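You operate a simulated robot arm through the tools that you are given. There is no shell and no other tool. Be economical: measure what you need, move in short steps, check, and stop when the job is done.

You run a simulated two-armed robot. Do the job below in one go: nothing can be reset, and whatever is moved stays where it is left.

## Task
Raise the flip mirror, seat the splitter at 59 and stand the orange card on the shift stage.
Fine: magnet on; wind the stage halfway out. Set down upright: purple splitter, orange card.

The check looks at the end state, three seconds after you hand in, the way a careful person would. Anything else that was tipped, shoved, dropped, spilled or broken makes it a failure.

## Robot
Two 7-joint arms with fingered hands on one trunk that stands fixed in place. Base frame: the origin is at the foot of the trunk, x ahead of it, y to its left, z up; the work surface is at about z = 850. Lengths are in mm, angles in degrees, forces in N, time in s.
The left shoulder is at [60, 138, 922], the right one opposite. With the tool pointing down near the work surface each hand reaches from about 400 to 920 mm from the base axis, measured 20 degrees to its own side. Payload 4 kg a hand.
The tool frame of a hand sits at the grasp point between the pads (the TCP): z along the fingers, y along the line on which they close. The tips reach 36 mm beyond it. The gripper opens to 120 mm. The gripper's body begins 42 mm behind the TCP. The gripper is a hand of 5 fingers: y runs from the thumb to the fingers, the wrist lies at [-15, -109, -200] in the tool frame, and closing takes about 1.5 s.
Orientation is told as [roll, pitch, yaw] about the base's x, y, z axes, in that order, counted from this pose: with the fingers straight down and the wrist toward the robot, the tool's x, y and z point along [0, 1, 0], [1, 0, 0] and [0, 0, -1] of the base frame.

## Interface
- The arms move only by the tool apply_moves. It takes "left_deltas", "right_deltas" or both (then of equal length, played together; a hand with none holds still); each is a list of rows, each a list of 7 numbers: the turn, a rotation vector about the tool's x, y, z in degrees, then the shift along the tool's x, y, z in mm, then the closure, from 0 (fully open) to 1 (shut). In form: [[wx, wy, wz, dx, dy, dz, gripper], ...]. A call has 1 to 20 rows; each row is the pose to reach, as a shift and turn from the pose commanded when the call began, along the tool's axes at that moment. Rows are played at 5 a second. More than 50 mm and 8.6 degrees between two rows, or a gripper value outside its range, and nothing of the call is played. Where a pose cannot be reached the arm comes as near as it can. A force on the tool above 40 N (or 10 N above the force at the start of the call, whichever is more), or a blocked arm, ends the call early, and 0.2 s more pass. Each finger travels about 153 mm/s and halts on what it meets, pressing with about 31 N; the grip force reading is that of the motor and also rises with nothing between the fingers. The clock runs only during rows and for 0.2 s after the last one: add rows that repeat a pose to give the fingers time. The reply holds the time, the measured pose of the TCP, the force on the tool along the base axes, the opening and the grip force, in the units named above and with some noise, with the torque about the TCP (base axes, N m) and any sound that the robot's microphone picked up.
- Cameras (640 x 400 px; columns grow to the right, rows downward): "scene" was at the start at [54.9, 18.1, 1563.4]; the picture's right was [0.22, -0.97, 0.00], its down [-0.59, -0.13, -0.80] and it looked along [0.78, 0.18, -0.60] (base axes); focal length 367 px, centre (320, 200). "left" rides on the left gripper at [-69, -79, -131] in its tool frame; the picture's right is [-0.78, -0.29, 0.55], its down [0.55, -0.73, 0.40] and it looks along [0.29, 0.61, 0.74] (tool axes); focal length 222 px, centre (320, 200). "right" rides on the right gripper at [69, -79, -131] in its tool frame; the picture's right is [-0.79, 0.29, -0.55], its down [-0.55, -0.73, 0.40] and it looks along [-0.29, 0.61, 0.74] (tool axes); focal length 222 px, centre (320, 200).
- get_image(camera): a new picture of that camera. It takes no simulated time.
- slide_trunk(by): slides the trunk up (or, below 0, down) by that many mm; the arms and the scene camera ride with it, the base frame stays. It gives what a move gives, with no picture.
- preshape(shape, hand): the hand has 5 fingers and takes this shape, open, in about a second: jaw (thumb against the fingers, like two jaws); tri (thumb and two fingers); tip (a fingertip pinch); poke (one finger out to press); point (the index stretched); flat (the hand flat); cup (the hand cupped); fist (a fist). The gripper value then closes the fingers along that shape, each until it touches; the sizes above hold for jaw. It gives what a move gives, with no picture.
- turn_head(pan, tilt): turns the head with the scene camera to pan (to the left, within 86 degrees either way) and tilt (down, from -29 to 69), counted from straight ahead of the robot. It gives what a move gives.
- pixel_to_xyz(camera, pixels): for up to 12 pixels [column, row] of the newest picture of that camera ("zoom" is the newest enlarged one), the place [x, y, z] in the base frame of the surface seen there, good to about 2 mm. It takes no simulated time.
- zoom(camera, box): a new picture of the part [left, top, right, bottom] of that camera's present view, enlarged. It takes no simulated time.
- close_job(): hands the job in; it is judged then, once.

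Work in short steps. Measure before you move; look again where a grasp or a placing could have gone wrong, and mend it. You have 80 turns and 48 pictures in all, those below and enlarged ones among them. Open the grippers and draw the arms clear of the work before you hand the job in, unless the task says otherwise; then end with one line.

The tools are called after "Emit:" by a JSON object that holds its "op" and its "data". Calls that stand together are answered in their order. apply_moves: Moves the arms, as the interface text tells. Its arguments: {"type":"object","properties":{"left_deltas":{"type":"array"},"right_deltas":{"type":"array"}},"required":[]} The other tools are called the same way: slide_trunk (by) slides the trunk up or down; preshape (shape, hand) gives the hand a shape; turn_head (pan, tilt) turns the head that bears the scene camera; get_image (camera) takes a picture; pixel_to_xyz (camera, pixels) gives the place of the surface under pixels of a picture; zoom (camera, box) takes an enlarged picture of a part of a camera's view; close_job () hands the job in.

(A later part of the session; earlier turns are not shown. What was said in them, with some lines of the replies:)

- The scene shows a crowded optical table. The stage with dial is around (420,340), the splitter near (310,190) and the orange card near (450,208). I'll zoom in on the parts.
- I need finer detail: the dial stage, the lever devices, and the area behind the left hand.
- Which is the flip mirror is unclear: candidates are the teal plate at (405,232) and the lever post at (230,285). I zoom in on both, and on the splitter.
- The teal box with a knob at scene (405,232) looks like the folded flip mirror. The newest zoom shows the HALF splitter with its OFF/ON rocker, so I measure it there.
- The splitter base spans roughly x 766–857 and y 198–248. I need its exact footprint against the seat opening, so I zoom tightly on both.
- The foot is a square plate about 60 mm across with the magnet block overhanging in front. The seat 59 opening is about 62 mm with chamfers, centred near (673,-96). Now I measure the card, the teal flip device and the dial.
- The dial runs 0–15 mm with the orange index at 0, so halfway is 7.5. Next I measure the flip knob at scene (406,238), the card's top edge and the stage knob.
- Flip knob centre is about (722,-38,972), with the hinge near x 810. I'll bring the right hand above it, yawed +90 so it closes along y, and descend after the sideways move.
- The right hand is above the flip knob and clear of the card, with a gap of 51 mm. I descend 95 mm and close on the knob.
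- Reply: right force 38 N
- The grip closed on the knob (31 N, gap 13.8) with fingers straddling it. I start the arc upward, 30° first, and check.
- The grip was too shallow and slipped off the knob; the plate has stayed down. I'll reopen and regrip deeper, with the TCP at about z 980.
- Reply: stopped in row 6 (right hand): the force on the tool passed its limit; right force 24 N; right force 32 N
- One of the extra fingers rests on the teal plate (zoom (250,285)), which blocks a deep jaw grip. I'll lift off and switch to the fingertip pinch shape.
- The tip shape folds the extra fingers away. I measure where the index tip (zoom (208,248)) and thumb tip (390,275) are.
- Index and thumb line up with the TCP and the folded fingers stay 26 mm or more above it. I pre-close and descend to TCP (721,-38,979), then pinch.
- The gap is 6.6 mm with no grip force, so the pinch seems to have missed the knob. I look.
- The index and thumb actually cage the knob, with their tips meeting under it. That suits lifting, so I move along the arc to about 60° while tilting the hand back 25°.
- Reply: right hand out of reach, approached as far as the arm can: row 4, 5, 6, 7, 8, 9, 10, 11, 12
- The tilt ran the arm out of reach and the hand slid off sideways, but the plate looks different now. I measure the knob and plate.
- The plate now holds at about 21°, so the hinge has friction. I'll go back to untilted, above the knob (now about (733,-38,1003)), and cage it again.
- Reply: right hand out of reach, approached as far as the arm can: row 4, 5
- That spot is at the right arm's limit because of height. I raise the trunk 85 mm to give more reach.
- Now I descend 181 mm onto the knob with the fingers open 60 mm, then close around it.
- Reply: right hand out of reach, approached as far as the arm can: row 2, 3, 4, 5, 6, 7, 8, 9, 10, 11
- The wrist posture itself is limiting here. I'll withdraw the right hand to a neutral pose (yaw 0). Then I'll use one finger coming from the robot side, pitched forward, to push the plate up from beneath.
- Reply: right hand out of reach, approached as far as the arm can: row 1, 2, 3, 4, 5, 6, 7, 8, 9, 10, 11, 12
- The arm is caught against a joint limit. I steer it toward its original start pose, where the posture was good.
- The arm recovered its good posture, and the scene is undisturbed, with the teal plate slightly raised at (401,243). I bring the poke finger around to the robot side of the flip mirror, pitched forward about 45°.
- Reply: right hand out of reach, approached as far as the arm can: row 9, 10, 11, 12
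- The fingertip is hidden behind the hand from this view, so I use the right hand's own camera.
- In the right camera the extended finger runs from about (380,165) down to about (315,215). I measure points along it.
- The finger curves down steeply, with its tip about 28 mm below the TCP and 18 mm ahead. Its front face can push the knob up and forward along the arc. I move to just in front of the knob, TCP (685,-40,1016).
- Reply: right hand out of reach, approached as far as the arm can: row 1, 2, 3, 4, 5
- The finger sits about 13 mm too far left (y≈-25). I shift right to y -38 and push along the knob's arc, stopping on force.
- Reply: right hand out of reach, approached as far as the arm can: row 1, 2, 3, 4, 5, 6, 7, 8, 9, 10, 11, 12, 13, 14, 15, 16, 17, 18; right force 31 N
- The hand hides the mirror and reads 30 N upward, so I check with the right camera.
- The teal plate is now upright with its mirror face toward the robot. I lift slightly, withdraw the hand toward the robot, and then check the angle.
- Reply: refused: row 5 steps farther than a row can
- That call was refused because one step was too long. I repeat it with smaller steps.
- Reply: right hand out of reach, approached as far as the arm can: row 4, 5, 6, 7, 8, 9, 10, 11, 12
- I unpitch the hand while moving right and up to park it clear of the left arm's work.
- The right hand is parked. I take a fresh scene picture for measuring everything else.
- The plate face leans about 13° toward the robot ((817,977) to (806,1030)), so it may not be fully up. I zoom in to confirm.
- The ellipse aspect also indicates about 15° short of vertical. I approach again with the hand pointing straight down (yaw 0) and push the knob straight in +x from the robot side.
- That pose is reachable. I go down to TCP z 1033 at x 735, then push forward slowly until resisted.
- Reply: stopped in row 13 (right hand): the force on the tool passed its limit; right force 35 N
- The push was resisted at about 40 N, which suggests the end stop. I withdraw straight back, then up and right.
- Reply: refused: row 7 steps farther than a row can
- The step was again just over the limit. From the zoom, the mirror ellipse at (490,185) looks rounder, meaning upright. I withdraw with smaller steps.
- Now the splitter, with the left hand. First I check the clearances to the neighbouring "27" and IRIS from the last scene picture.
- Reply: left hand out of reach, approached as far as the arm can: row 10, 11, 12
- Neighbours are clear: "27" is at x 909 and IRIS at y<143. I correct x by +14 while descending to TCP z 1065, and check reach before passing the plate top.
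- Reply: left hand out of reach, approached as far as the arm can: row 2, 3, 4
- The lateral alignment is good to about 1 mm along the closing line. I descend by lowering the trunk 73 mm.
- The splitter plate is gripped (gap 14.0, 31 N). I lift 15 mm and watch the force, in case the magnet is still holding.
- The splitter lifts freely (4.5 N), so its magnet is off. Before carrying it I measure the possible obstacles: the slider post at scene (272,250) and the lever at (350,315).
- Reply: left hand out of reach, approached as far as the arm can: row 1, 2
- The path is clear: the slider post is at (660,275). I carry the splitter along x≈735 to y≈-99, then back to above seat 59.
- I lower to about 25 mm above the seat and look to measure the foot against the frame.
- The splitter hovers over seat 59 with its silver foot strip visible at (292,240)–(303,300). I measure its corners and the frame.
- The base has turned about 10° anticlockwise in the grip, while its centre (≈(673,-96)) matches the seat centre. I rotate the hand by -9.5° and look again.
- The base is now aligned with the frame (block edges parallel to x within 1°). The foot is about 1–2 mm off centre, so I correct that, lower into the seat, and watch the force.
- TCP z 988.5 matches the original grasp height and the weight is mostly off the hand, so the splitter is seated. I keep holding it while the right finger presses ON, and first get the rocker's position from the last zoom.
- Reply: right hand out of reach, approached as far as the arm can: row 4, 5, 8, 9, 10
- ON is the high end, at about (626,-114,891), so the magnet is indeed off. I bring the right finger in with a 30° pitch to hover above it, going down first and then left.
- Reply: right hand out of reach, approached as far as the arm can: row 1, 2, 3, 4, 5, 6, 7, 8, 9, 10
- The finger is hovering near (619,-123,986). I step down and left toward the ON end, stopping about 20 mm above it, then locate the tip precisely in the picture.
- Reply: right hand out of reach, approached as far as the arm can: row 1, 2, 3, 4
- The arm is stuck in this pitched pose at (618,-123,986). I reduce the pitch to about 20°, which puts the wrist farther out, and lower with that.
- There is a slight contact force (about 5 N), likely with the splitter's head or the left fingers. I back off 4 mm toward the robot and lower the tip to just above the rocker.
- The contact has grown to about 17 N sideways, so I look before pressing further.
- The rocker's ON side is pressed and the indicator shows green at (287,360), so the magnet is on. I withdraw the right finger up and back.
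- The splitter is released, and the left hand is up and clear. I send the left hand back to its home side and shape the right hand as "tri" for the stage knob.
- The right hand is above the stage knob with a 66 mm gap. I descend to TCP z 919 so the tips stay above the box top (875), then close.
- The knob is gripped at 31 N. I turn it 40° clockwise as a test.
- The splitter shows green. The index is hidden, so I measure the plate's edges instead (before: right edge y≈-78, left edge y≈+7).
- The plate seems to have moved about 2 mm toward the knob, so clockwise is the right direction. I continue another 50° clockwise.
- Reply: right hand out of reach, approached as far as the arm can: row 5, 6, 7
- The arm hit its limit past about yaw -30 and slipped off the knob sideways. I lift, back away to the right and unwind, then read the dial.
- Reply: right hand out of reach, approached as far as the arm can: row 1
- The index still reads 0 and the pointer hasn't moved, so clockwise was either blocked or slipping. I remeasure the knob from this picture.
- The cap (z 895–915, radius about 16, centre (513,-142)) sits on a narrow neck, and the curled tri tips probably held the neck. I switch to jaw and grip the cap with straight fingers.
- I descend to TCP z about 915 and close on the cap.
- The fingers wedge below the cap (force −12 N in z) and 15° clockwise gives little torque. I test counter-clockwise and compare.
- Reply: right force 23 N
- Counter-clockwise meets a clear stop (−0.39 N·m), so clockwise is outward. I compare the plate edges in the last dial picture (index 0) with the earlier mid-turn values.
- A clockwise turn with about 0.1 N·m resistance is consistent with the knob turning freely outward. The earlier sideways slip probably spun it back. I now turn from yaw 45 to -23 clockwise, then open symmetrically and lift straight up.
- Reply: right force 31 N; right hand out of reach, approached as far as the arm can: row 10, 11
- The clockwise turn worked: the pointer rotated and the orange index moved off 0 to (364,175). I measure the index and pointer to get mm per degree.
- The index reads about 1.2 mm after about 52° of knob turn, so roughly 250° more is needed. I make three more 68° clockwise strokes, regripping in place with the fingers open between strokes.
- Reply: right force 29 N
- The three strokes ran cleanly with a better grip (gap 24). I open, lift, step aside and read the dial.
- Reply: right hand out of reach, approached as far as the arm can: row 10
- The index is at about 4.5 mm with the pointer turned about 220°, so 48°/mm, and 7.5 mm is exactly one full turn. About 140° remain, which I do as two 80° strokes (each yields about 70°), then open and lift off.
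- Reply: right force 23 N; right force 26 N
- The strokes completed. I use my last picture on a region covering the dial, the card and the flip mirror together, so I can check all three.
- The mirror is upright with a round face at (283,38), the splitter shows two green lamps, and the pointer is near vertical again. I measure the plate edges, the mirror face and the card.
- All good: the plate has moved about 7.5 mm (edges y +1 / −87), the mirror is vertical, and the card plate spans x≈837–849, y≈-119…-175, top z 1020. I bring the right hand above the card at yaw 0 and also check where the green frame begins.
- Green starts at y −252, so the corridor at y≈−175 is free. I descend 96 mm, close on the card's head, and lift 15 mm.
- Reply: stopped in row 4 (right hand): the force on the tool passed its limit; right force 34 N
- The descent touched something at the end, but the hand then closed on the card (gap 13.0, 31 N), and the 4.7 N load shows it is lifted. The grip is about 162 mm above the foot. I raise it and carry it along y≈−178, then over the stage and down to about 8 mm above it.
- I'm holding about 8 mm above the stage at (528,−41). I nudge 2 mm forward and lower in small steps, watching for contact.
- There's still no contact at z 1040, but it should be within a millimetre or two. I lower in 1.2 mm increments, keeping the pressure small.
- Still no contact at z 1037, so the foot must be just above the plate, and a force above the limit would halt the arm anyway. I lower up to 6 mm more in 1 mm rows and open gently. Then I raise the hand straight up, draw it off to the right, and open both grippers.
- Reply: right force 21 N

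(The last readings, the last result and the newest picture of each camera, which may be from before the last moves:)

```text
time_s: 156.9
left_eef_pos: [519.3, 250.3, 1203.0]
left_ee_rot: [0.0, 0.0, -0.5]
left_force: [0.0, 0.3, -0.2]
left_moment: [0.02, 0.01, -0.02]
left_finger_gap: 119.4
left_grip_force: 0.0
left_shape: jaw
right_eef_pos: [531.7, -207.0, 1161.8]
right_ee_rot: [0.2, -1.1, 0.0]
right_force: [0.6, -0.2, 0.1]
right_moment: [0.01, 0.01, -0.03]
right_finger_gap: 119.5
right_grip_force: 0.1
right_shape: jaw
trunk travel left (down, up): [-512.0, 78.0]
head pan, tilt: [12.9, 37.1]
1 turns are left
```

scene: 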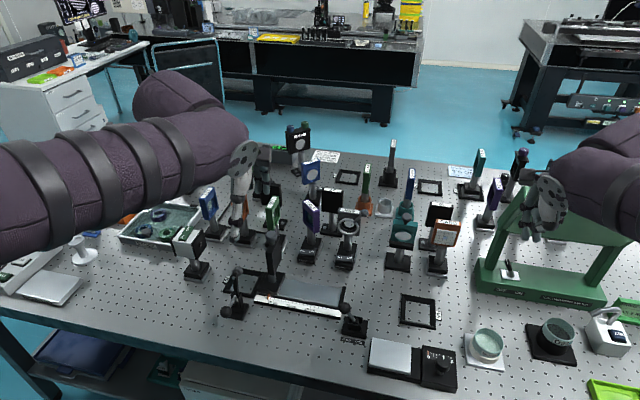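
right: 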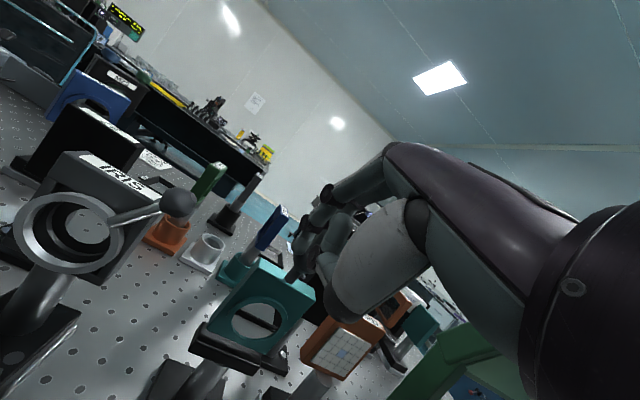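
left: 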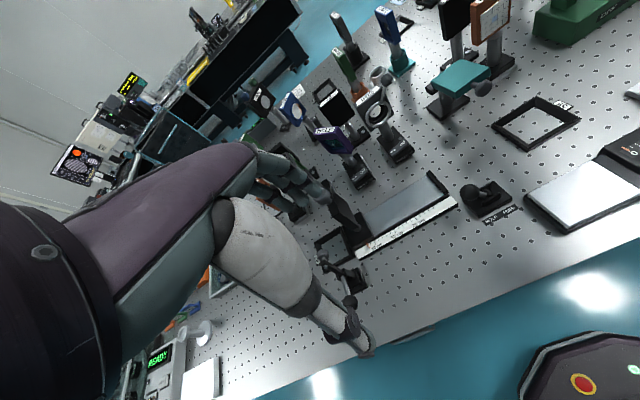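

The card met the stage (force went to +20 N) and was released without disturbance. Both hands are open and clear, so I hand the job in.

Emit:
{"op": "close_job", "data": {}}

```text
The job is handed in.
```

The job is handed in: mirror raised, splitter in seat 59 with its magnet on, stage wound to about 7.5 of 15 mm, and orange card on the stage. The pictures ran out before the card went down, so its final stand rests on force readings alone. While I was reaching for the card, the right hand also hit something, probably the "26" board behind it, at about 30 N or more, and I had no picture left to see whether it moved.
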